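You operate a simulated robot arm through the tools that you are given. There is no shell and no other tool.

You are at the controls of a simulated robot arm. One attempt, no reset.

## Task
Glue the dowel into the rail piece and clamp it down.
Fine: lid back on the glue pot.

The check looks at the end state, three seconds after you hand in, the way a careful person would. Anything else that was tipped, shoved, dropped, spilled or broken makes it a failure. Lids that push on must go on centred and level and be pressed home; caps that screw on are set level and turned clockwise until they are tight.

## Robot
A 7-joint arm with a two-finger parallel gripper, fixed in place. Base frame: the origin is at the foot of the arm, x ahead of it, y to its left, z up. Readings come in mm, degrees, newtons and seconds.
With the tool pointing down near the work surface it reaches from about 440 to 920 mm from the base axis. Its first joint turns from -143.0 to 143.0 degrees. Payload 3 kg.
The TCP is the grasp point between the finger pads, 30 mm short of the fingertips. In the tool frame z runs along the fingers and y along their closing line. Largest opening 94 mm; finger width 28, thickness 10; the body of the gripper, 50 by 96 mm, starts 55 mm behind the TCP.
Orientation is that of the tool frame in the base frame, as [roll, pitch, yaw] about the fixed x, y, z axes, in that order (R = Rz(yaw) Ry(pitch) Rx(roll)). With the fingers straight down and closing along the base's y, the tool's x points along the base's -x, its y along +y and its z along -z.

## Interface
- The arm moves only by the tool nudge_tool. Its argument "motion" is a list of rows, each an object of numbers (a shift or turn left out is 0, a gripper value left out holds the last): "rx", "ry", "rz": the turn, a rotation vector about the tool's x, y, z in degrees; "dx", "dy", "dz": the shift along the tool's x, y, z in mm; "fingers": the finger opening in mm, from 0 to 94. In form: [{"rx": .., "ry": .., "rz": .., "dx": .., "dy": .., "dz": .., "fingers": ..}, ...]. A call has 1 to 20 rows; each row is the pose to reach, as a shift and turn from the pose commanded when the call began, along the tool's axes at that moment. Each row takes 0.2 s and may step no farther than 50 mm and 8.6 degrees from the row before; otherwise, or with a gripper value out of range, the whole call is refused. A pose out of reach is approached as far as the arm can. The call stops where the force on the tool passes 90 N (or 10 N more than at its start, if that is more) or the arm is blocked; 0.2 s more then pass. Each finger travels about 72 mm/s and halts on what it meets, pressing with about 32 N; the grip force reading is that of the motor and also rises with nothing between the fingers. The clock runs only during rows and for 0.2 s after the last one: add rows that repeat a pose to give the fingers time. It gives the time, the measured TCP pose, the force on the tool (base axes), the opening and the grip force at its end, in the units of the frame above (readings bear some noise), with the torque about the TCP (base axes, N m) and any sound that the robot's microphone picked up.
- Cameras (640 x 400 px; columns grow to the right, rows downward): "scene" is fixed at [54.6, -506.5, 1524.2]; the picture's right is [0.36, -0.93, 0.00], its down [-0.58, -0.22, -0.78] and it looks along [0.73, 0.28, -0.62] (base axes); focal length 365 px, centre (320, 200). "wrist" rides on the gripper at [76, 14, -102] in the tool frame; the picture's right is [-0.18, 0.98, 0.00], its down [-0.75, -0.14, -0.64] and it looks along [-0.63, -0.12, 0.77] (tool axes); focal length 243 px, centre (320, 200). There is no depth. A picture from a camera that has moved, and an enlarged one, comes with that camera's place and axes in the base frame and with its lens. The place of the scene camera against the robot may be out by one fixed shift of up to 18 mm in any direction.
- get_image(camera): a new picture of that camera. It takes no simulated time.
- enlarge(camera, box): a new picture of the part [left, top, right, bottom] of that camera's present view, enlarged. It takes no simulated time.
- sign_off(): hands the job in; it is judged then, once.

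Places have to be worked out from the pictures, the camera data and where the tool is seen. Open the gripper and draw the arm clear of the work before you hand the job in, unless the task says otherwise.

The tools are called after "Request:" as a command line: name --argument value ..., lists and objects as JSON in quotes. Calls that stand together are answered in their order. nudge_tool: Moves the arm, as the interface text tells. Its arguments: {"type":"object","properties":{"motion":{"type":"array"}},"required":["motion"]} The other tools are called the same way: get_image (camera) takes a picture; enlarge (camera, box) takes an enlarged picture of a part of a camera's view; sign_off () hands the job in.

At the start:

```text
time: 0.0
eef_pos: [549.5, 251.1, 1079.2]
tcp_rot: [-180.0, 0.0, 179.9]
wrist_force: [0.4, -0.1, 0.0]
wrist_torque: [-0.01, -0.01, 0.02]
opening: 94.0
finger_force: 0.1
```

scene: 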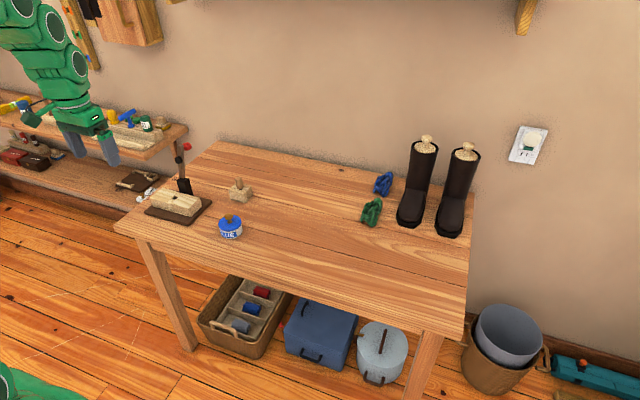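
wrist: 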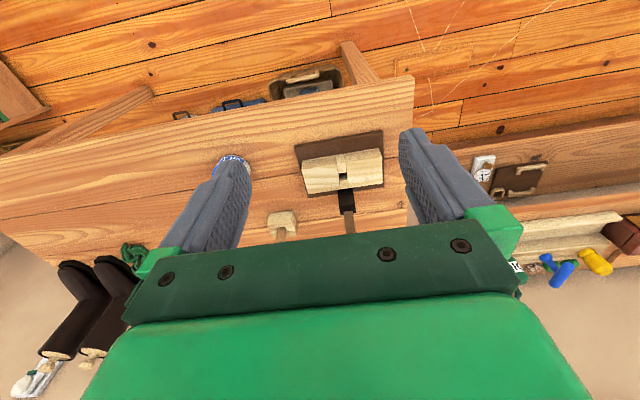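

I'll start by looking closer at the work area: rail piece in a toggle clamp, a dowel in a block (or a stopper), and the blue glue pot.

Request:
enlarge --camera "scene" --box '[130, 130, 270, 250]'

Request:
enlarge --camera "wrist" --box '[190, 110, 430, 260]'

Request:
enlarge --camera "scene" --box '[340, 120, 500, 250]'

```text
3.33 times, centred on (200, 190) of scene
camera zoom: at [54.6, -506.5, 1524.2], right [0.36, -0.93, 0.0], down [-0.58, -0.22, -0.78], along [0.73, 0.28, -0.62], focal length 1218 px, centre (720, 233)
```

zoom: 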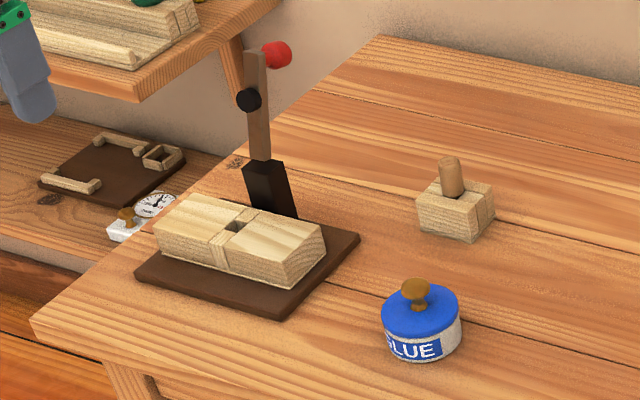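

```text
2.67 times, centred on (310, 185) of wrist
camera zoom: at [472.6, 266.5, 1180.7], right [0.18, 0.98, 0.0], down [0.75, -0.14, 0.64], along [0.63, -0.12, -0.77], focal length 647 px, centre (347, 240)
```

zoom: 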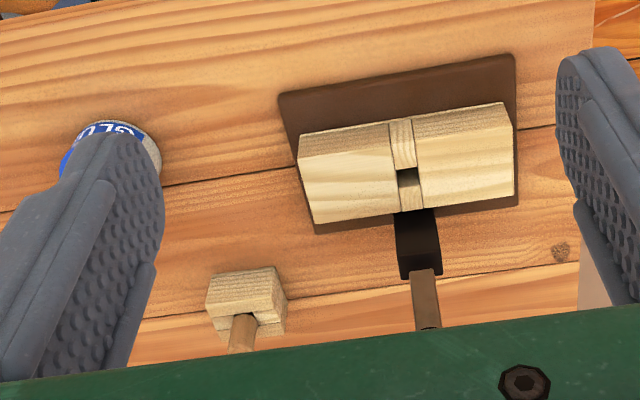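

```text
3.08 times, centred on (420, 185) of scene
camera zoom: at [54.6, -506.5, 1524.2], right [0.36, -0.93, 0.0], down [-0.58, -0.22, -0.78], along [0.73, 0.28, -0.62], focal length 1124 px, centre (12, 246)
```

zoom: 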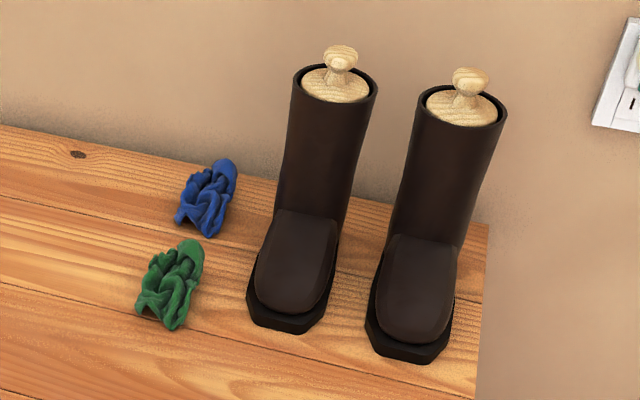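

The wrist camera sits behind the fingers looking forward and down, so I'll move over towards the middle of the work at a safe height to get good wrist-camera views for triangulation.

Request:
nudge_tool --motion '[{"dx": -10, "dy": -30, "dz": 20}, {"dx": -20, "dy": -60, "dz": 40}, {"dx": -35, "dy": -90, "dz": 60}, {"dx": -50, "dy": -120, "dz": 79}, {"dx": -50, "dy": -120, "dz": 79}]'

Request:
get_image --camera "wrist"

Request:
get_image --camera "scene"

```text
time: 1.2
eef_pos: [598.6, 130.6, 999.7]
tcp_rot: [-180.0, 0.0, -180.0]
wrist_force: [0.0, 0.3, 0.2]
wrist_torque: [-0.01, -0.03, 0.0]
opening: 93.9
finger_force: 0.1
```

```text
taken
camera wrist: at [522.8, 146.0, 1100.6], right [0.18, 0.98, 0.0], down [0.75, -0.14, 0.64], along [0.63, -0.12, -0.77], focal length 243 px, centre (320, 200)
```

wrist: 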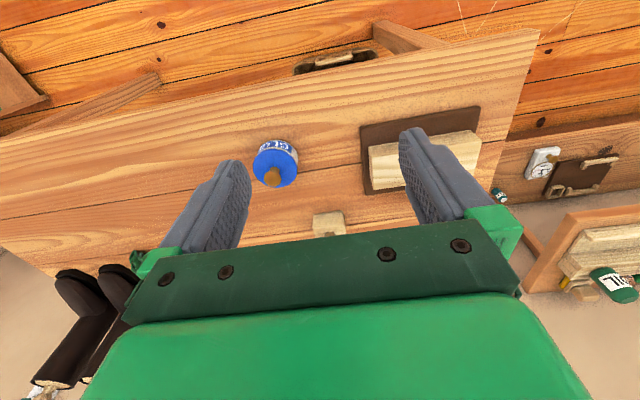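

```text
taken
```

scene: 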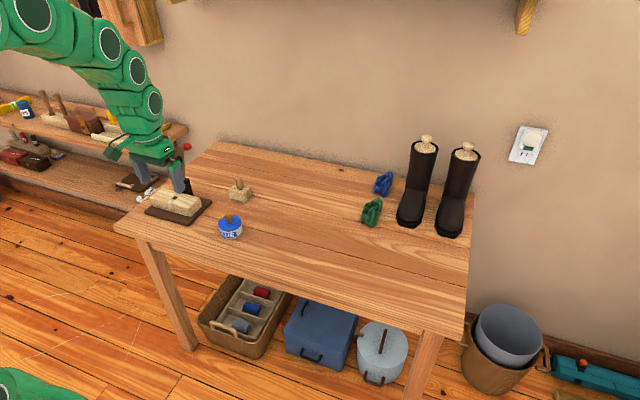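

I can now see the glue pot, rail and block between the fingers. I'll enlarge these for precise pixel readings.

Request:
enlarge --camera "wrist" --box '[230, 90, 390, 250]'

Request:
enlarge --camera "wrist" --box '[340, 90, 500, 250]'

```text
2.50 times, centred on (310, 170) of wrist
camera zoom: at [522.8, 146.0, 1100.6], right [0.18, 0.98, 0.0], down [0.75, -0.14, 0.64], along [0.63, -0.12, -0.77], focal length 606 px, centre (345, 275)
```

zoom: 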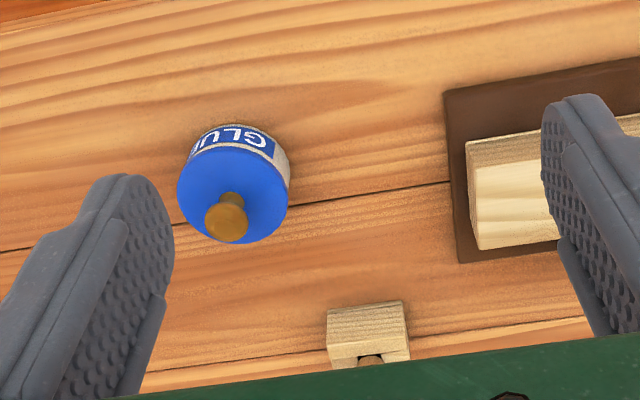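

```text
2.50 times, centred on (420, 170) of wrist
camera zoom: at [522.8, 146.0, 1100.6], right [0.18, 0.98, 0.0], down [0.75, -0.14, 0.64], along [0.63, -0.12, -0.77], focal length 606 px, centre (70, 275)
```

zoom: 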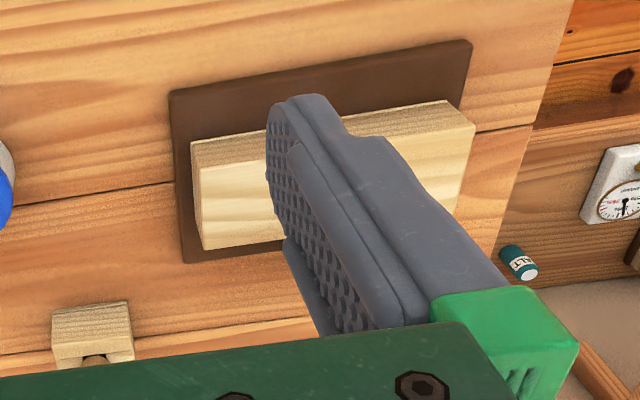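

Triangulating between the two wrist views puts the clamp's base plate at about x 681–810, y 178–347, top at z≈752. I'll go to a view centred on the rail and clamp.

Request:
nudge_tool --motion '[{"dx": -13, "dy": 33}, {"dx": -26, "dy": 66}, {"dx": -39, "dy": 99}, {"dx": -51, "dy": 132}, {"dx": -51, "dy": 132}]'

Request:
enlarge --camera "wrist" --box '[220, 70, 420, 250]'

Request:
get_image --camera "wrist"

```text
time: 2.4
eef_pos: [649.1, 262.5, 1000.5]
tcp_rot: [179.9, 0.0, -180.0]
wrist_force: [0.6, 0.4, 0.3]
wrist_torque: [0.03, 0.04, -0.01]
opening: 94.0
finger_force: 0.1
```

```text
2.22 times, centred on (320, 160) of wrist
camera zoom: at [573.6, 278.7, 1102.0], right [0.18, 0.98, 0.0], down [0.75, -0.14, 0.64], along [0.63, -0.12, -0.77], focal length 539 px, centre (320, 289)
```

zoom: 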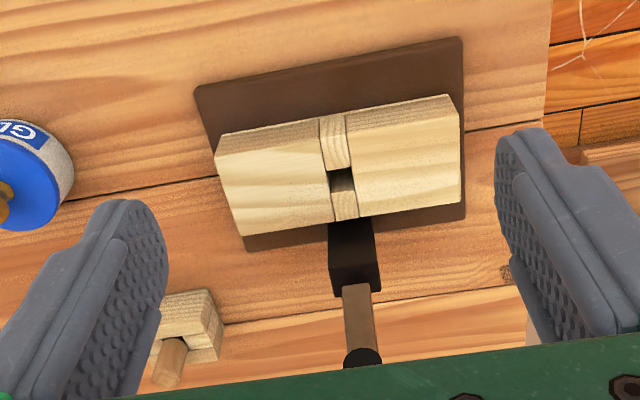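

```text
taken
camera wrist: at [573.6, 278.7, 1102.0], right [0.18, 0.98, 0.0], down [0.75, -0.14, 0.64], along [0.63, -0.12, -0.77], focal length 243 px, centre (320, 200)
```

wrist: 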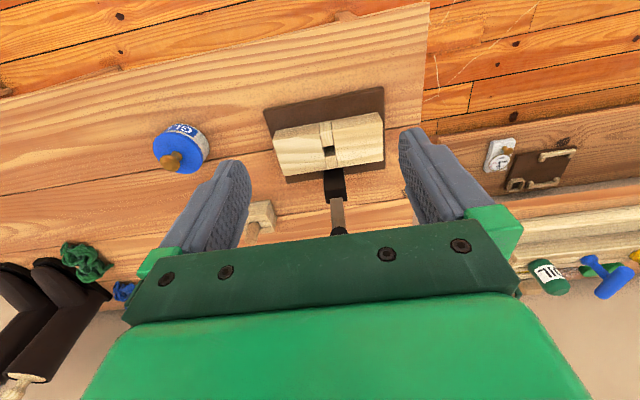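

Good view of the rail and its hole. I'll come closer (lower and a bit further back) for a more accurate second viewpoint.

Request:
nudge_tool --motion '[{"dx": 10, "dz": 40}, {"dx": 20, "dz": 80}, {"dx": 20, "dz": 110}, {"dx": 20, "dz": 110}]'

Request:
enlarge --camera "wrist" --box '[240, 70, 420, 250]'

Request:
enlarge --camera "scene" --box '[130, 130, 230, 230]'

Request:
get_image --camera "wrist"

```text
time: 3.4
eef_pos: [630.2, 263.3, 891.2]
tcp_rot: [-180.0, 0.1, -180.0]
wrist_force: [0.6, 0.3, 0.7]
wrist_torque: [0.01, -0.03, -0.01]
opening: 94.0
finger_force: 0.0
```

```text
2.22 times, centred on (330, 160) of wrist
camera zoom: at [553.6, 277.7, 991.8], right [0.18, 0.98, 0.0], down [0.75, -0.14, 0.64], along [0.63, -0.12, -0.77], focal length 539 px, centre (298, 289)
```

zoom: 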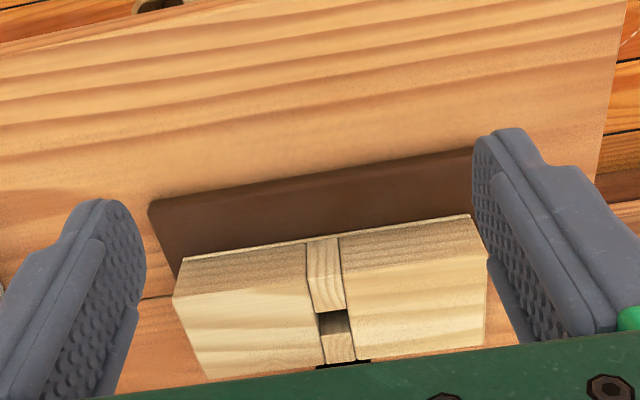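

```text
4.00 times, centred on (180, 180) of scene
camera zoom: at [54.6, -506.5, 1524.2], right [0.36, -0.93, 0.0], down [-0.58, -0.22, -0.78], along [0.73, 0.28, -0.62], focal length 1462 px, centre (880, 280)
```

zoom: 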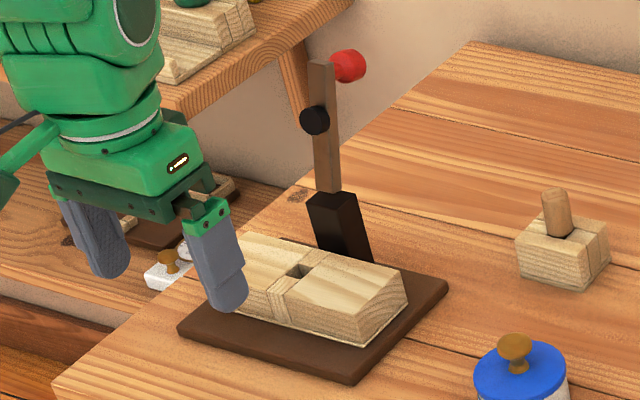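

```text
taken
camera wrist: at [553.6, 277.7, 991.8], right [0.18, 0.98, 0.0], down [0.75, -0.14, 0.64], along [0.63, -0.12, -0.77], focal length 243 px, centre (320, 200)
```

wrist: 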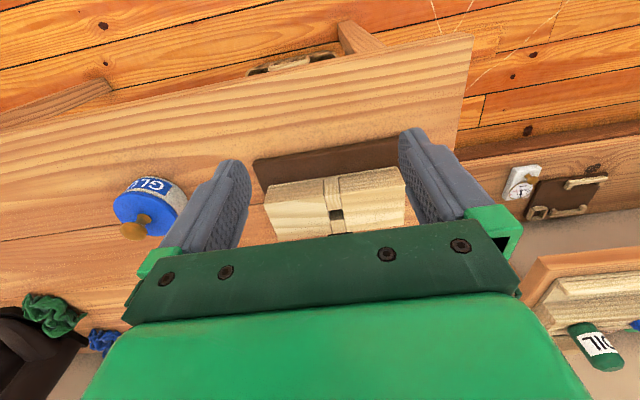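

Hole centre triangulates to about (739, 262, 795). I'll zoom in on details: the hole, dowel and pot.

Request:
enlarge --camera "scene" --box '[215, 165, 265, 245]'

Request:
enlarge --camera "scene" --box '[160, 130, 220, 220]'

Request:
enlarge --camera "wrist" --box '[300, 170, 370, 240]'

Request:
enlarge --camera "wrist" --box '[100, 150, 220, 250]'

```text
5.00 times, centred on (240, 205) of scene
camera zoom: at [54.6, -506.5, 1524.2], right [0.36, -0.93, 0.0], down [-0.58, -0.22, -0.78], along [0.73, 0.28, -0.62], focal length 1827 px, centre (720, 175)
```

zoom: 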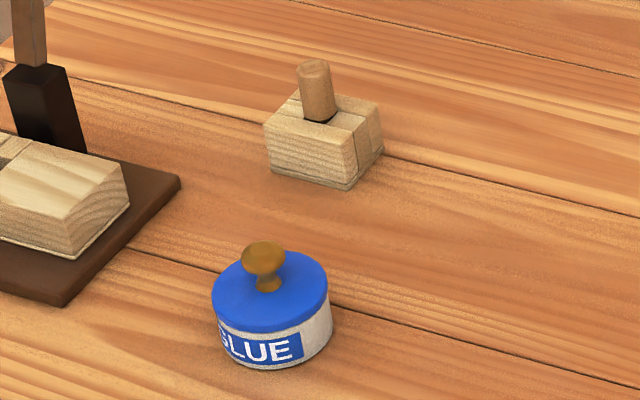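

```text
4.44 times, centred on (190, 175) of scene
camera zoom: at [54.6, -506.5, 1524.2], right [0.36, -0.93, 0.0], down [-0.58, -0.22, -0.78], along [0.73, 0.28, -0.62], focal length 1624 px, centre (898, 311)
```

zoom: 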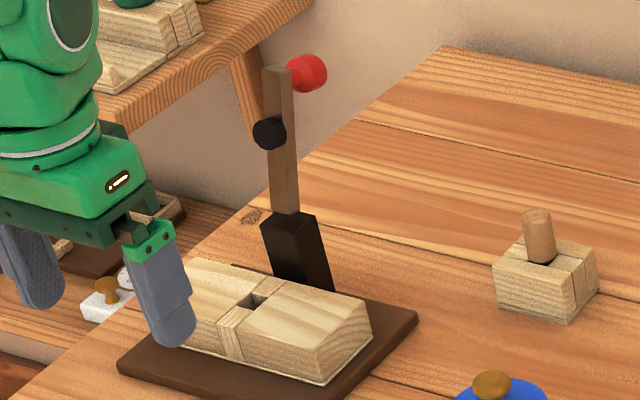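

```text
5.71 times, centred on (335, 205) of wrist
camera zoom: at [553.6, 277.7, 991.8], right [0.18, 0.98, 0.0], down [0.75, -0.14, 0.64], along [0.63, -0.12, -0.77], focal length 1386 px, centre (234, 171)
```

zoom: 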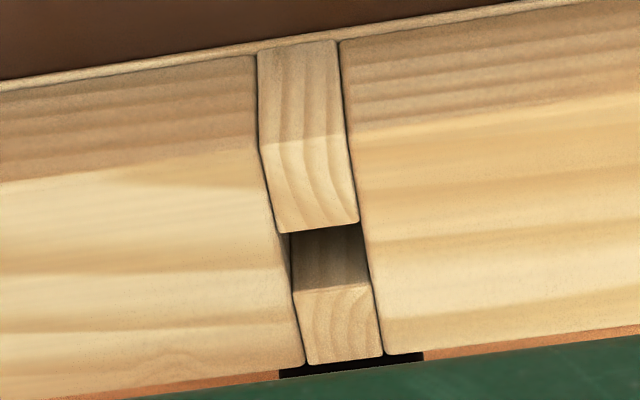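

```text
4.00 times, centred on (160, 200) of wrist
camera zoom: at [553.6, 277.7, 991.8], right [0.18, 0.98, 0.0], down [0.75, -0.14, 0.64], along [0.63, -0.12, -0.77], focal length 970 px, centre (960, 200)
```

zoom: 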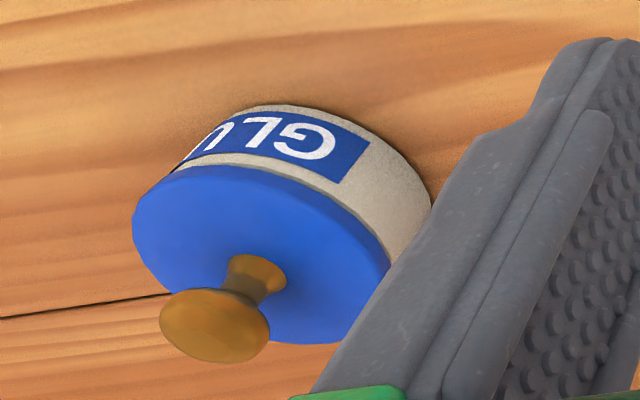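

The pot has a knobbed push-on lid. I'll rise and move over towards the dowel holder for a close look at it.

Request:
nudge_tool --motion '[{"dz": -40}, {"dy": -35, "dz": -70}, {"dy": -75, "dz": -70}, {"dy": -115, "dz": -70}, {"dx": -30, "dy": -150, "dz": -70}, {"dx": -70, "dy": -168, "dz": -70}, {"dx": -110, "dy": -168, "dz": -70}, {"dx": -110, "dy": -168, "dz": -70}]'

Request:
get_image --camera "wrist"

Request:
enlarge --camera "wrist" --box '[260, 130, 380, 240]'

```text
time: 5.2
eef_pos: [739.9, 94.8, 960.5]
tcp_rot: [-180.0, 0.0, 179.9]
wrist_force: [-0.9, -1.1, 1.4]
wrist_torque: [-0.04, 0.01, -0.03]
opening: 94.2
finger_force: 0.0
```

```text
taken
camera wrist: at [663.2, 110.1, 1062.5], right [0.18, 0.98, 0.0], down [0.75, -0.14, 0.64], along [0.63, -0.12, -0.77], focal length 243 px, centre (320, 200)
```

wrist: 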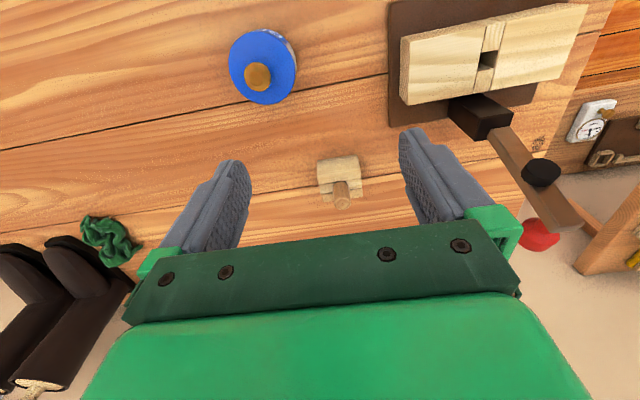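

```text
3.64 times, centred on (320, 185) of wrist
camera zoom: at [663.2, 110.1, 1062.5], right [0.18, 0.98, 0.0], down [0.75, -0.14, 0.64], along [0.63, -0.12, -0.77], focal length 882 px, centre (320, 254)
```

zoom: 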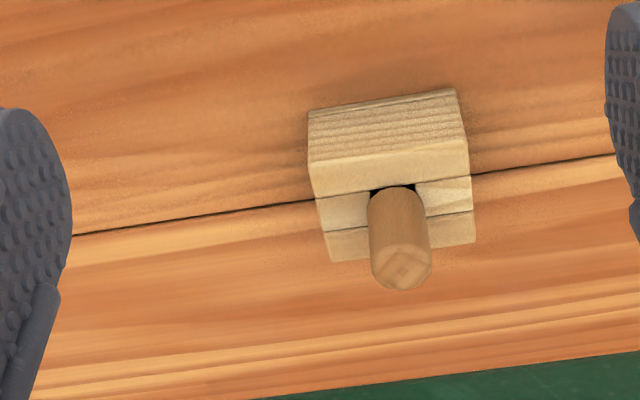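

The dowel stands upright in the holder at roughly (873, 101), top z≈821. I'll zoom into the rail hole, clamp lever and pot from this view.

Request:
enlarge --camera "wrist" --box '[380, 0, 600, 130]'

Request:
enlarge --camera "wrist" --box '[440, 80, 600, 260]'

Request:
enlarge --camera "wrist" --box '[210, 10, 310, 120]'

```text
2.91 times, centred on (490, 65) of wrist
camera zoom: at [663.2, 110.1, 1062.5], right [0.18, 0.98, 0.0], down [0.75, -0.14, 0.64], along [0.63, -0.12, -0.77], focal length 706 px, centre (-174, 593)
```

zoom: 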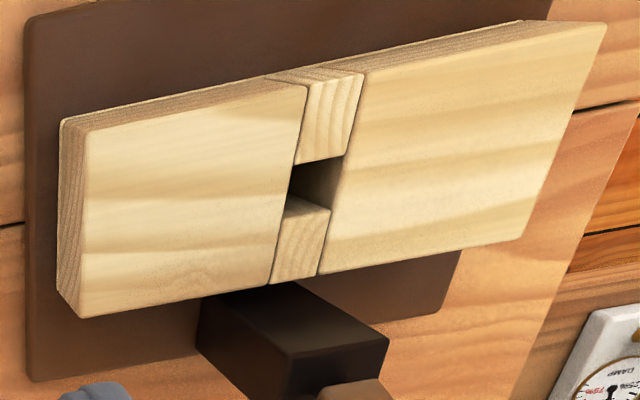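

```text
2.22 times, centred on (520, 170) of wrist
camera zoom: at [663.2, 110.1, 1062.5], right [0.18, 0.98, 0.0], down [0.75, -0.14, 0.64], along [0.63, -0.12, -0.77], focal length 539 px, centre (-124, 267)
```

zoom: 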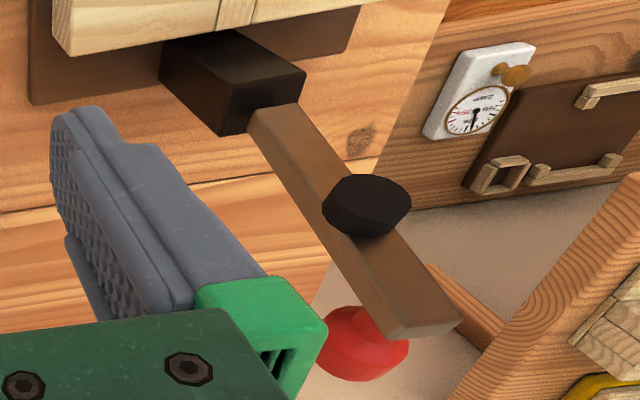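

```text
3.64 times, centred on (260, 65) of wrist
camera zoom: at [663.2, 110.1, 1062.5], right [0.18, 0.98, 0.0], down [0.75, -0.14, 0.64], along [0.63, -0.12, -0.77], focal length 882 px, centre (538, 691)
```

zoom: 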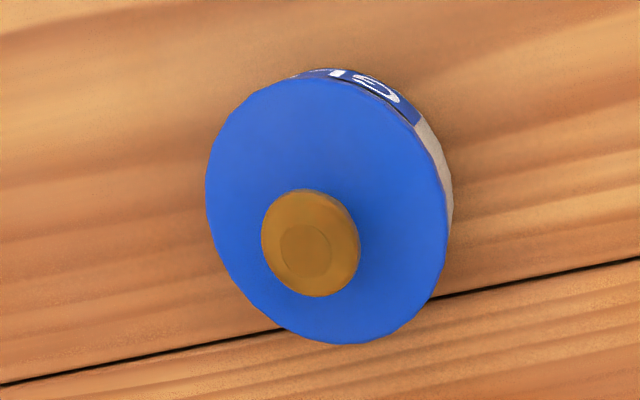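

The dowel looks a bit wider than the hole in my estimates, so I'll zoom in heavily to compare both sizes from the fixed camera.

Request:
enlarge --camera "scene" --box '[160, 185, 200, 210]'

Request:
enlarge --camera "scene" --box '[220, 172, 260, 207]'

Request:
enlarge --camera "wrist" --box '[310, 150, 365, 215]'

Request:
enlarge --camera "wrist" --box '[465, 30, 515, 90]'

```text
16.00 times, centred on (180, 198) of scene
camera zoom: at [54.6, -506.5, 1524.2], right [0.36, -0.93, 0.0], down [-0.58, -0.22, -0.78], along [0.73, 0.28, -0.62], focal length 5846 px, centre (2560, 240)
```

zoom: 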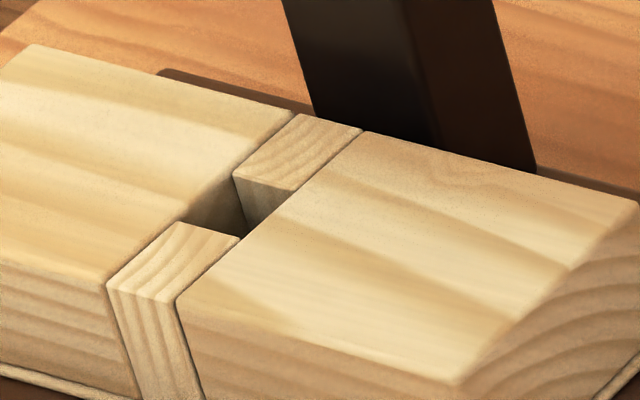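

```text
11.43 times, centred on (240, 190) of scene
camera zoom: at [54.6, -506.5, 1524.2], right [0.36, -0.93, 0.0], down [-0.58, -0.22, -0.78], along [0.73, 0.28, -0.62], focal length 4176 px, centre (1234, 320)
```

zoom: 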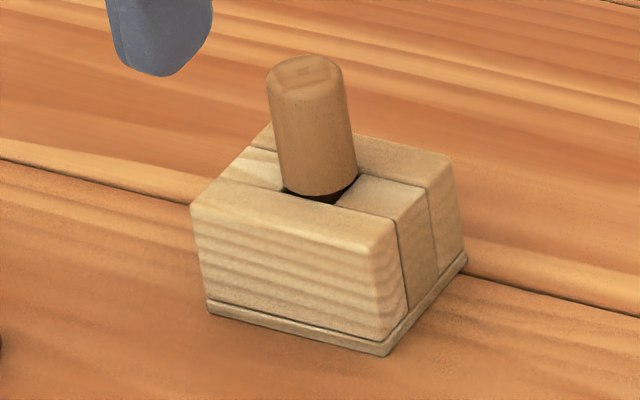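

```text
6.15 times, centred on (338, 182) of wrist
camera zoom: at [663.2, 110.1, 1062.5], right [0.18, 0.98, 0.0], down [0.75, -0.14, 0.64], along [0.63, -0.12, -0.77], focal length 1493 px, centre (212, 308)
```

zoom: 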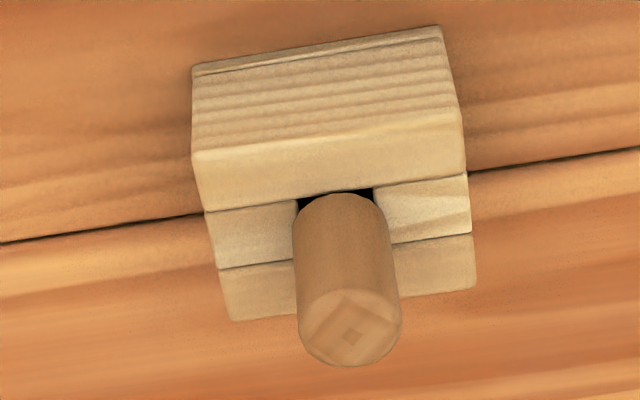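

```text
6.67 times, centred on (490, 60) of wrist
camera zoom: at [663.2, 110.1, 1062.5], right [0.18, 0.98, 0.0], down [0.75, -0.14, 0.64], along [0.63, -0.12, -0.77], focal length 1618 px, centre (-813, 1133)
```

zoom: 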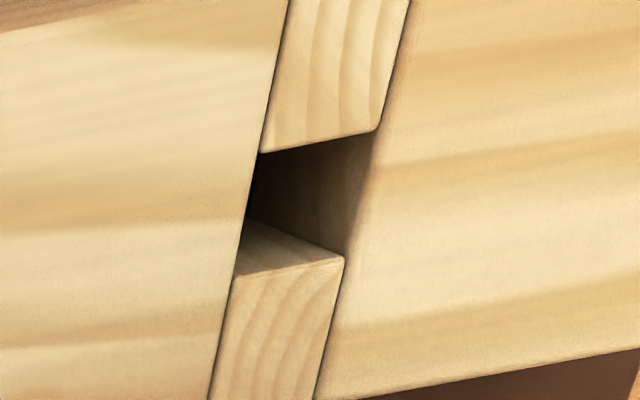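

The dowel head (~21 mm) is wider than the ~16 mm hole, so it evidently has a thinner tenon below with a shoulder resting on the holder. Before going on, I'll close the fingers in free air and take a picture to calibrate where the grasp axis appears in the wrist view.

Request:
nudge_tool --motion '[{"fingers": 0}, {"fingers": 0}, {"fingers": 0}, {"fingers": 0}, {"fingers": 0}]'

Request:
enlarge --camera "wrist" --box '[260, 110, 380, 240]'

Request:
get_image --camera "wrist"

```text
time: 6.4
eef_pos: [739.5, 94.1, 961.0]
tcp_rot: [180.0, 0.0, -180.0]
wrist_force: [0.2, 0.5, 0.1]
wrist_torque: [0.02, 0.02, 0.02]
opening: 0.0
finger_force: 31.3
```

```text
3.08 times, centred on (320, 175) of wrist
camera zoom: at [662.8, 110.3, 1062.4], right [0.18, 0.98, 0.0], down [0.75, -0.14, 0.64], along [0.63, -0.12, -0.77], focal length 746 px, centre (320, 277)
```

zoom: 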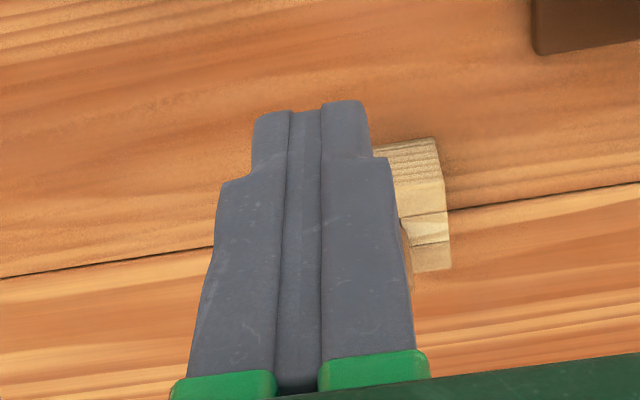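

```text
taken
camera wrist: at [662.8, 110.3, 1062.4], right [0.18, 0.98, 0.0], down [0.75, -0.14, 0.64], along [0.63, -0.12, -0.77], focal length 243 px, centre (320, 200)
```

wrist: 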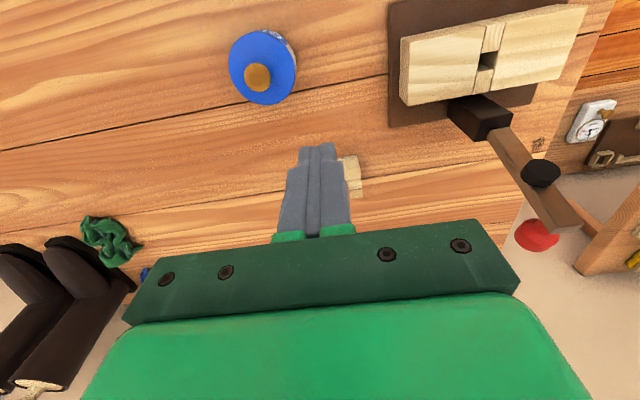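

Closed fingers appear where the camera spec predicts, so I trust the camera-derived frame (TCP = camera + (76,-14,-102)). The pot knob is at about (709, 41, 810); I'll move above it with fingers open to 60 and check.

Request:
nudge_tool --motion '[{"dx": 10, "dy": -20, "dz": 20, "fingers": 60}, {"dx": 20, "dy": -40, "dz": 40, "fingers": 60}, {"dx": 30, "dy": -55, "dz": 60, "fingers": 60}, {"dx": 30, "dy": -55, "dz": 80, "fingers": 60}, {"dx": 30, "dy": -55, "dz": 80, "fingers": 60}]'

Request:
enlarge --camera "wrist" --box '[240, 70, 400, 230]'

Request:
enlarge --camera "scene" --box '[190, 130, 290, 250]'

```text
time: 7.6
eef_pos: [710.1, 40.1, 881.2]
tcp_rot: [180.0, 0.0, 180.0]
wrist_force: [-0.2, 0.4, -0.5]
wrist_torque: [0.01, -0.01, -0.01]
opening: 59.8
finger_force: 0.1
```

```text
2.50 times, centred on (320, 150) of wrist
camera zoom: at [633.3, 55.1, 982.2], right [0.18, 0.98, 0.0], down [0.75, -0.14, 0.64], along [0.63, -0.12, -0.77], focal length 606 px, centre (320, 325)
```

zoom: 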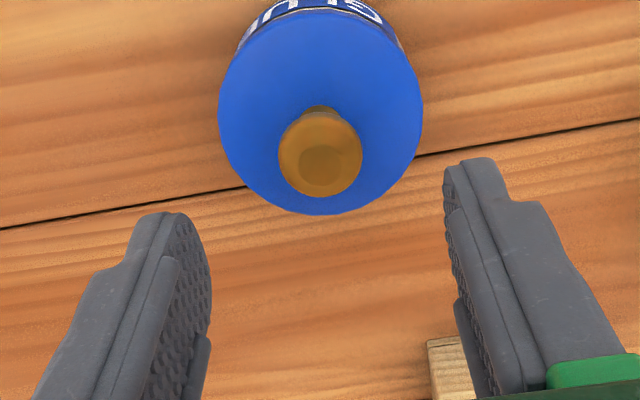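

```text
3.33 times, centred on (240, 190) of scene
camera zoom: at [54.6, -506.5, 1524.2], right [0.36, -0.93, 0.0], down [-0.58, -0.22, -0.78], along [0.73, 0.28, -0.62], focal length 1218 px, centre (587, 233)
```

zoom: 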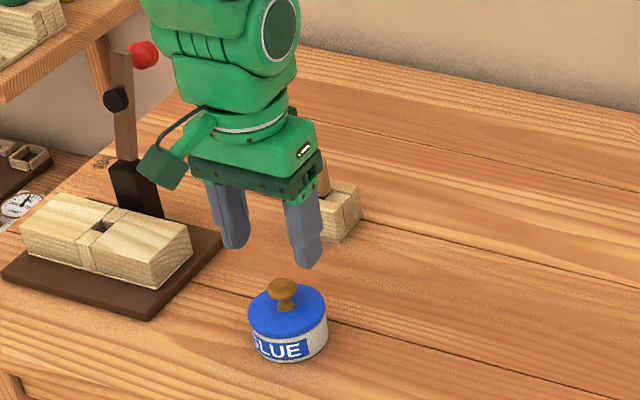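

Knob is nearly centred: about (707.5, 41.3) versus TCP (709.3, 41.1). I'll shift 2 mm and descend so the fingertips stay ~8 mm above the lid top, then check before gripping.

Request:
nudge_tool --motion '[{"dx": 2, "dz": 25, "fingers": 60}, {"dx": 2, "dz": 45, "fingers": 60}, {"dx": 2, "dz": 59, "fingers": 60}, {"dx": 2, "dz": 59, "fingers": 60}]'

Request:
enlarge --camera "wrist" --box '[240, 90, 400, 250]'

Request:
enlarge --camera "scene" --box '[200, 180, 260, 250]'

```text
time: 8.6
eef_pos: [706.6, 40.6, 820.4]
tcp_rot: [180.0, 0.0, 179.9]
wrist_force: [-0.4, 0.0, 0.5]
wrist_torque: [0.01, 0.0, -0.03]
opening: 59.8
finger_force: 0.0
```

```text
2.50 times, centred on (320, 170) of wrist
camera zoom: at [631.1, 54.8, 922.5], right [0.18, 0.98, 0.0], down [0.75, -0.14, 0.64], along [0.63, -0.12, -0.77], focal length 606 px, centre (320, 275)
```

zoom: 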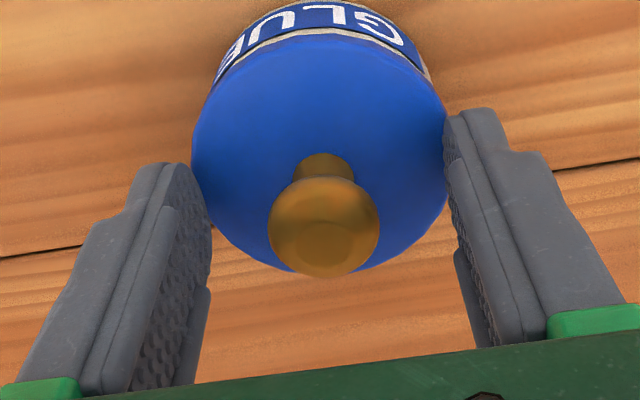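

```text
5.71 times, centred on (230, 215) of scene
camera zoom: at [54.6, -506.5, 1524.2], right [0.36, -0.93, 0.0], down [-0.58, -0.22, -0.78], along [0.73, 0.28, -0.62], focal length 2088 px, centre (834, 114)
```

zoom: 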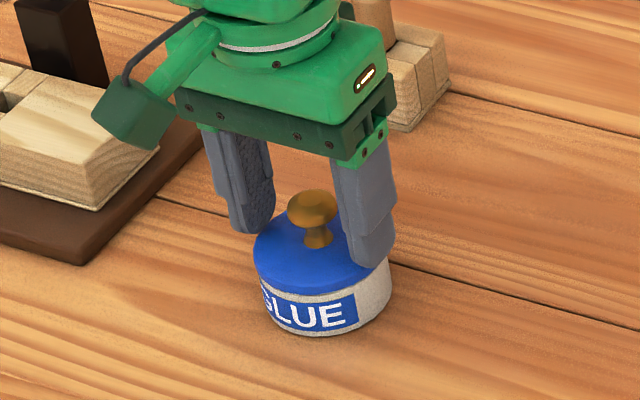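

Knob is between the fingers, head centred at about (708.5, 41.3, 811). I'll fine-adjust by ~1 mm and close on it.

Request:
nudge_tool --motion '[{"dx": -1, "dy": 0.5, "fingers": 40}, {"dx": -1, "dy": 0.5, "fingers": 30}, {"dx": -1, "dy": 0.5, "fingers": 20}, {"dx": -1, "dy": 0.5, "fingers": 15}, {"dx": -1, "dy": 0.5, "fingers": 15}]'

Request:
enlarge --camera "wrist" --box '[240, 90, 400, 250]'

Request:
enlarge --camera "scene" --box '[200, 180, 260, 250]'

```text
time: 9.8
eef_pos: [708.1, 40.2, 821.5]
tcp_rot: [180.0, 0.0, -180.0]
wrist_force: [0.4, 0.4, 0.3]
wrist_torque: [0.03, -0.01, 0.01]
opening: 22.7
finger_force: 32.5
heard: snap
```

```text
2.50 times, centred on (320, 170) of wrist
camera zoom: at [632.2, 55.4, 922.7], right [0.18, 0.98, 0.0], down [0.75, -0.14, 0.64], along [0.63, -0.12, -0.77], focal length 606 px, centre (320, 275)
```

zoom: 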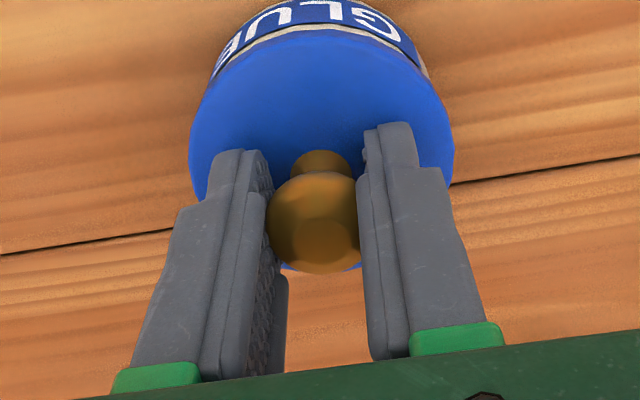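

```text
5.71 times, centred on (230, 215) of scene
camera zoom: at [54.6, -506.5, 1524.2], right [0.36, -0.93, 0.0], down [-0.58, -0.22, -0.78], along [0.73, 0.28, -0.62], focal length 2088 px, centre (834, 114)
```

zoom: 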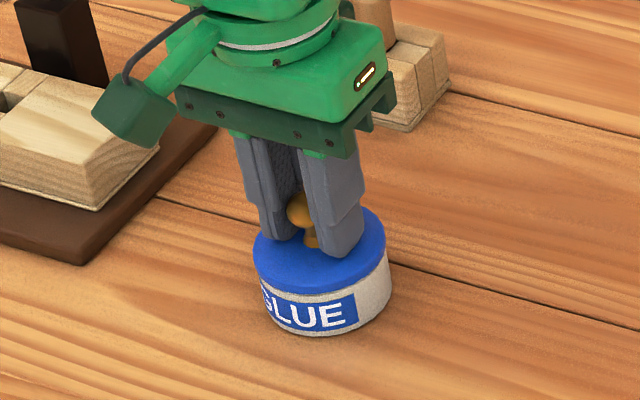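

The knob is held (opening 22.7) and I heard a "snap", maybe the lid letting go. I'll lift a few mm slowly and look whether only the lid comes.

Request:
nudge_tool --motion '[{"dz": -2, "fingers": 15}, {"dz": -4, "fingers": 15}, {"dz": -6, "fingers": 15}, {"dz": -8, "fingers": 15}]'

Request:
enlarge --camera "wrist" --box '[240, 70, 400, 250]'

Request:
enlarge --camera "scene" --box '[200, 180, 260, 250]'

```text
time: 10.8
eef_pos: [708.7, 40.1, 828.8]
tcp_rot: [180.0, 0.0, 180.0]
wrist_force: [0.6, -0.3, 0.7]
wrist_torque: [-0.03, 0.04, 0.0]
opening: 25.4
finger_force: 0.1
```

```text
2.22 times, centred on (320, 160) of wrist
camera zoom: at [632.2, 56.0, 930.8], right [0.18, 0.98, 0.0], down [0.75, -0.14, 0.64], along [0.63, -0.12, -0.77], focal length 539 px, centre (320, 289)
```

zoom: 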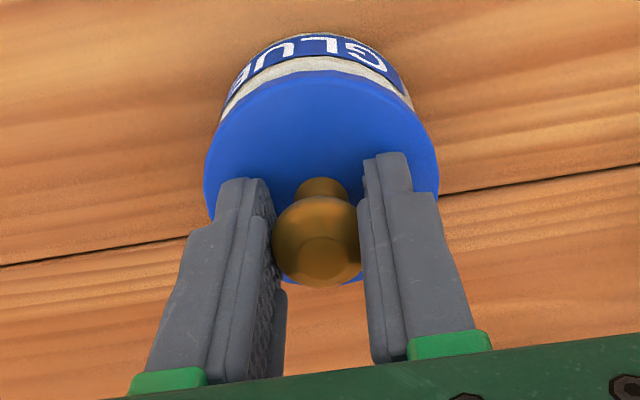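

```text
5.71 times, centred on (230, 215) of scene
camera zoom: at [54.6, -506.5, 1524.2], right [0.36, -0.93, 0.0], down [-0.58, -0.22, -0.78], along [0.73, 0.28, -0.62], focal length 2088 px, centre (834, 114)
```

zoom: 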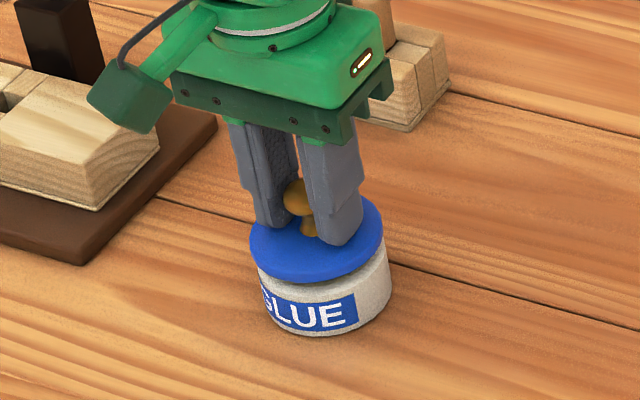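

The lid is rising clear of the pot (gap visible), though the grip force reads 0.1 at 25.4 mm. I'll hold in place and command a full close to see that the grip is firm.

Request:
nudge_tool --motion '[{"fingers": 0}, {"fingers": 0}, {"fingers": 0}]'

Request:
enlarge --camera "wrist" --box '[240, 70, 400, 250]'

Request:
enlarge --camera "scene" --box '[215, 190, 250, 245]'

```text
time: 11.6
eef_pos: [708.1, 39.8, 829.5]
tcp_rot: [-179.9, 0.0, -180.0]
wrist_force: [0.0, -0.4, 0.0]
wrist_torque: [-0.05, -0.01, -0.02]
opening: 22.8
finger_force: 31.9
```

```text
2.22 times, centred on (320, 160) of wrist
camera zoom: at [632.1, 55.9, 930.7], right [0.18, 0.98, 0.0], down [0.75, -0.14, 0.64], along [0.63, -0.12, -0.77], focal length 539 px, centre (320, 289)
```

zoom: 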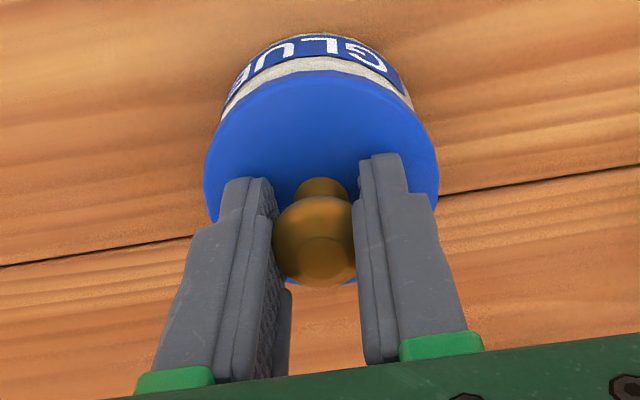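

```text
7.27 times, centred on (232, 218) of scene
camera zoom: at [54.6, -506.5, 1524.2], right [0.36, -0.93, 0.0], down [-0.58, -0.22, -0.78], along [0.73, 0.28, -0.62], focal length 2657 px, centre (956, 73)
```

zoom: 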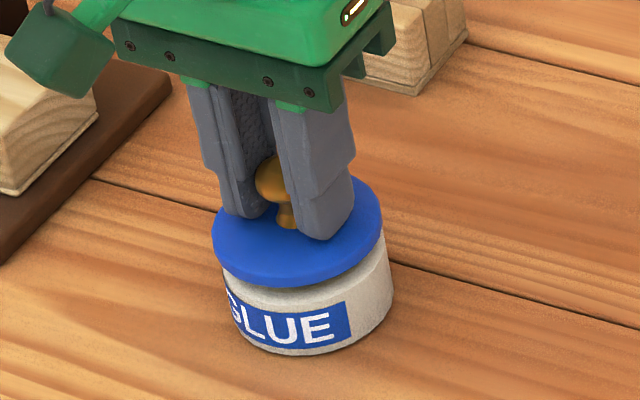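

Grip is now firm at 22.8 mm / 32 N and the lid is up level off the pot. I'll lift it well clear and check that the lid comes along and the pot stays.

Request:
nudge_tool --motion '[{"dz": -6, "fingers": 0}, {"dz": -14, "fingers": 0}, {"dz": -24, "fingers": 0}, {"dz": -36, "fingers": 0}, {"dz": -50, "fingers": 0}, {"dz": -50, "fingers": 0}]'

Request:
enlarge --camera "scene" --box '[200, 160, 270, 245]'

Request:
get_image --camera "wrist"

```text
time: 13.0
eef_pos: [707.3, 41.7, 878.7]
tcp_rot: [180.0, 0.0, 180.0]
wrist_force: [0.0, 0.0, 0.4]
wrist_torque: [0.0, -0.05, 0.02]
opening: 22.9
finger_force: 31.6
```

```text
4.71 times, centred on (235, 202) of scene
camera zoom: at [54.6, -506.5, 1524.2], right [0.36, -0.93, 0.0], down [-0.58, -0.22, -0.78], along [0.73, 0.28, -0.62], focal length 1720 px, centre (720, 188)
```

zoom: 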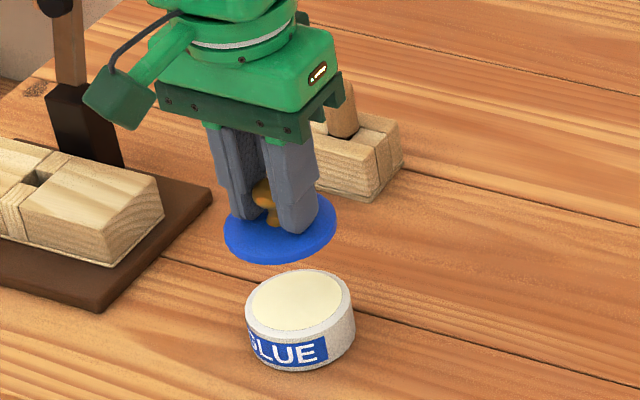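

```text
taken
camera wrist: at [632.5, 56.4, 980.7], right [0.18, 0.98, 0.0], down [0.75, -0.14, 0.64], along [0.63, -0.12, -0.77], focal length 243 px, centre (320, 200)
```

wrist: 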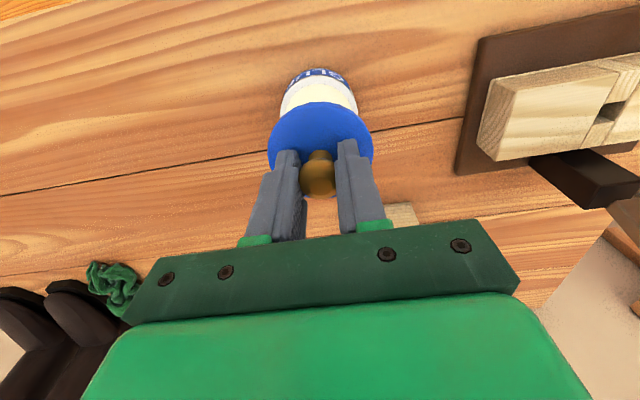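

The lid is held level and the pot is open, with cream glue near the rim. I'll carry the lid about 112 mm to the right (−y) over clear table.

Request:
nudge_tool --motion '[{"dy": -20, "fingers": 0}, {"dy": -50, "fingers": 0}, {"dy": -80, "fingers": 0}, {"dy": -105, "fingers": 0}, {"dy": -115, "fingers": 0}, {"dy": -115, "fingers": 0}]'

Request:
get_image --camera "wrist"

Request:
enlarge --camera "scene" --box '[200, 170, 320, 250]'

```text
time: 14.4
eef_pos: [708.7, -74.9, 878.1]
tcp_rot: [180.0, 0.0, 180.0]
wrist_force: [-0.4, -0.1, -0.6]
wrist_torque: [0.02, 0.01, 0.01]
opening: 23.2
finger_force: 32.1
```

```text
taken
camera wrist: at [632.3, -59.4, 980.6], right [0.18, 0.98, 0.0], down [0.75, -0.14, 0.64], along [0.63, -0.12, -0.77], focal length 243 px, centre (320, 200)
```

wrist: 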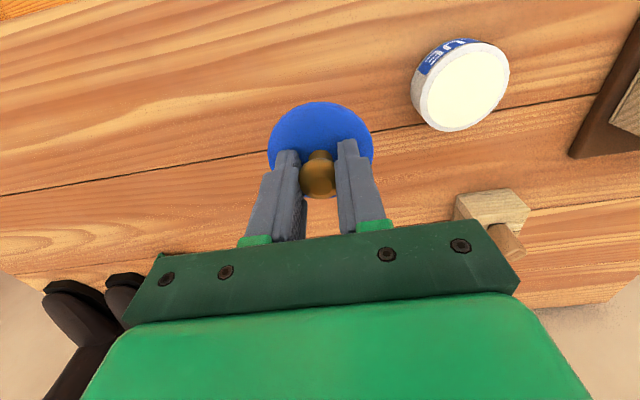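

```text
5.00 times, centred on (260, 210) of scene
camera zoom: at [54.6, -506.5, 1524.2], right [0.36, -0.93, 0.0], down [-0.58, -0.22, -0.78], along [0.73, 0.28, -0.62], focal length 1827 px, centre (620, 150)
```

zoom: 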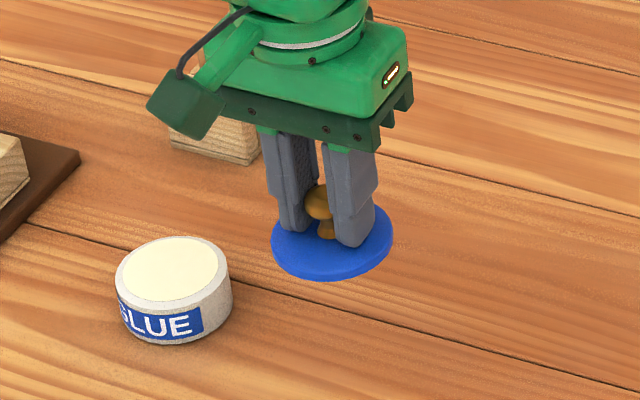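

Clear spot below, I'll lower most of the way, leaving an estimated 12–15 mm, then creep down watching the force.

Request:
nudge_tool --motion '[{"dz": 25, "fingers": 0}, {"dz": 50, "fingers": 0}, {"dz": 68, "fingers": 0}, {"dz": 68, "fingers": 0}]'

Request:
enlarge --camera "scene" --box '[230, 190, 310, 245]'

Request:
enlarge --camera "wrist" --box '[220, 50, 420, 230]'

```text
time: 15.4
eef_pos: [706.3, -75.5, 811.3]
tcp_rot: [180.0, 0.0, 179.9]
wrist_force: [0.3, -0.9, -0.3]
wrist_torque: [0.01, -0.04, -0.03]
opening: 23.1
finger_force: 31.6
```

```text
7.27 times, centred on (270, 218) of scene
camera zoom: at [54.6, -506.5, 1524.2], right [0.36, -0.93, 0.0], down [-0.58, -0.22, -0.78], along [0.73, 0.28, -0.62], focal length 2657 px, centre (684, 73)
```

zoom: 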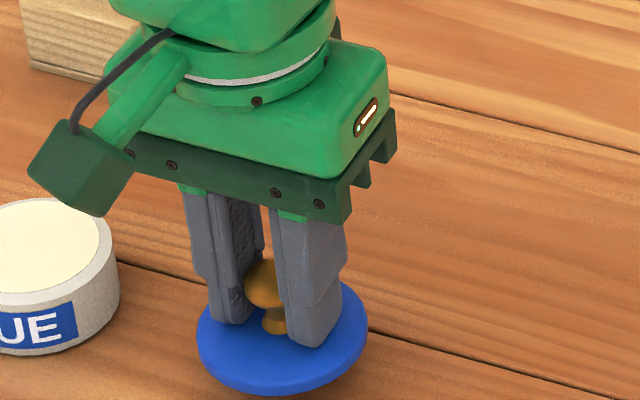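

```text
2.22 times, centred on (320, 140) of wrist
camera zoom: at [631.5, -60.2, 912.4], right [0.18, 0.98, 0.0], down [0.75, -0.14, 0.64], along [0.63, -0.12, -0.77], focal length 539 px, centre (320, 333)
```

zoom: 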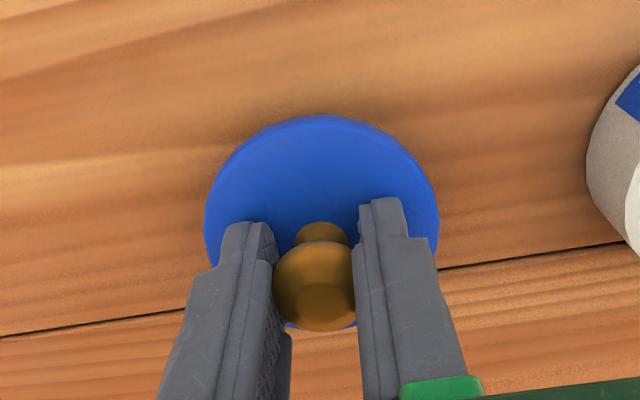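

Table plane re-estimates to about z 748, so ~15 mm remain. I'll go down 9 mm then creep.

Request:
nudge_tool --motion '[{"dz": 5, "fingers": 0}, {"dz": 9, "fingers": 0}, {"dz": 9, "fingers": 0}]'

Request:
enlarge --camera "scene" --box '[240, 205, 300, 245]'

```text
time: 16.2
eef_pos: [708.6, -75.5, 801.9]
tcp_rot: [179.9, 0.0, -180.0]
wrist_force: [0.8, 0.5, 0.6]
wrist_torque: [0.02, -0.02, 0.02]
opening: 23.1
finger_force: 32.2
```

```text
10.00 times, centred on (270, 225) of scene
camera zoom: at [54.6, -506.5, 1524.2], right [0.36, -0.93, 0.0], down [-0.58, -0.22, -0.78], along [0.73, 0.28, -0.62], focal length 3654 px, centre (820, -50)
```

zoom: 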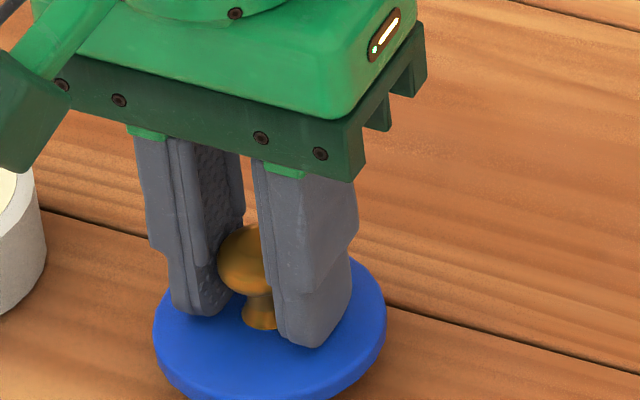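

No contact yet (force ~0.6 N). I'll creep down 3 mm and read the force.

Request:
nudge_tool --motion '[{"dz": 1.5, "fingers": 0}, {"dz": 3, "fingers": 0}, {"dz": 3, "fingers": 0}]'

```text
time: 17.0
eef_pos: [707.7, -74.8, 799.2]
tcp_rot: [-180.0, 0.0, -180.0]
wrist_force: [0.1, -0.2, -0.1]
wrist_torque: [-0.01, -0.01, 0.02]
opening: 23.1
finger_force: 32.5
```

Still free. Another 2.5 mm.

Request:
nudge_tool --motion '[{"dz": 1.2, "fingers": 0}, {"dz": 2.5, "fingers": 0}, {"dz": 2.5, "fingers": 0}]'

Request:
enlarge --camera "scene" --box '[240, 210, 300, 250]'

Request:
enlarge --camera "wrist" --box '[220, 50, 420, 230]'

```text
time: 17.8
eef_pos: [709.6, -75.3, 797.0]
tcp_rot: [180.0, 0.1, 179.9]
wrist_force: [-0.2, -0.7, 0.0]
wrist_torque: [-0.01, -0.01, 0.0]
opening: 22.6
finger_force: 32.1
```

```text
10.00 times, centred on (270, 230) of scene
camera zoom: at [54.6, -506.5, 1524.2], right [0.36, -0.93, 0.0], down [-0.58, -0.22, -0.78], along [0.73, 0.28, -0.62], focal length 3654 px, centre (820, -100)
```

zoom: 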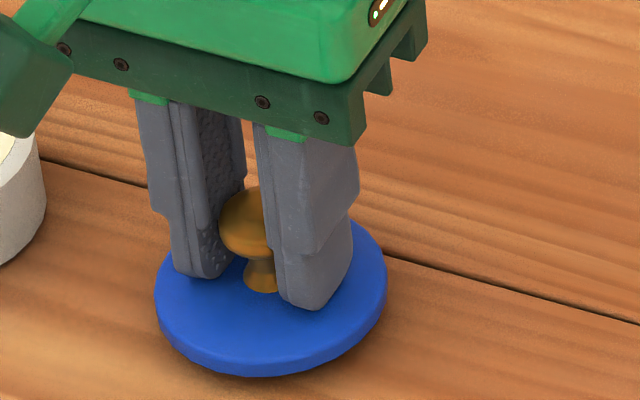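

```text
2.22 times, centred on (320, 140) of wrist
camera zoom: at [632.4, -59.2, 898.1], right [0.18, 0.98, 0.0], down [0.75, -0.14, 0.64], along [0.63, -0.12, -0.77], focal length 539 px, centre (320, 333)
```

zoom: 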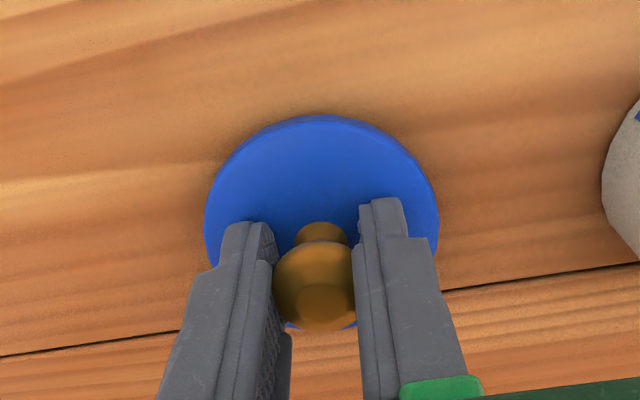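

Shadow shows only a small gap left. Another 2 mm.

Request:
nudge_tool --motion '[{"dz": 1, "fingers": 0}, {"dz": 2, "fingers": 0}, {"dz": 2, "fingers": 0}]'

```text
time: 18.6
eef_pos: [709.0, -74.7, 794.2]
tcp_rot: [-179.9, 0.0, 180.0]
wrist_force: [0.0, -1.0, -0.6]
wrist_torque: [-0.05, -0.02, -0.03]
opening: 23.1
finger_force: 31.9
```

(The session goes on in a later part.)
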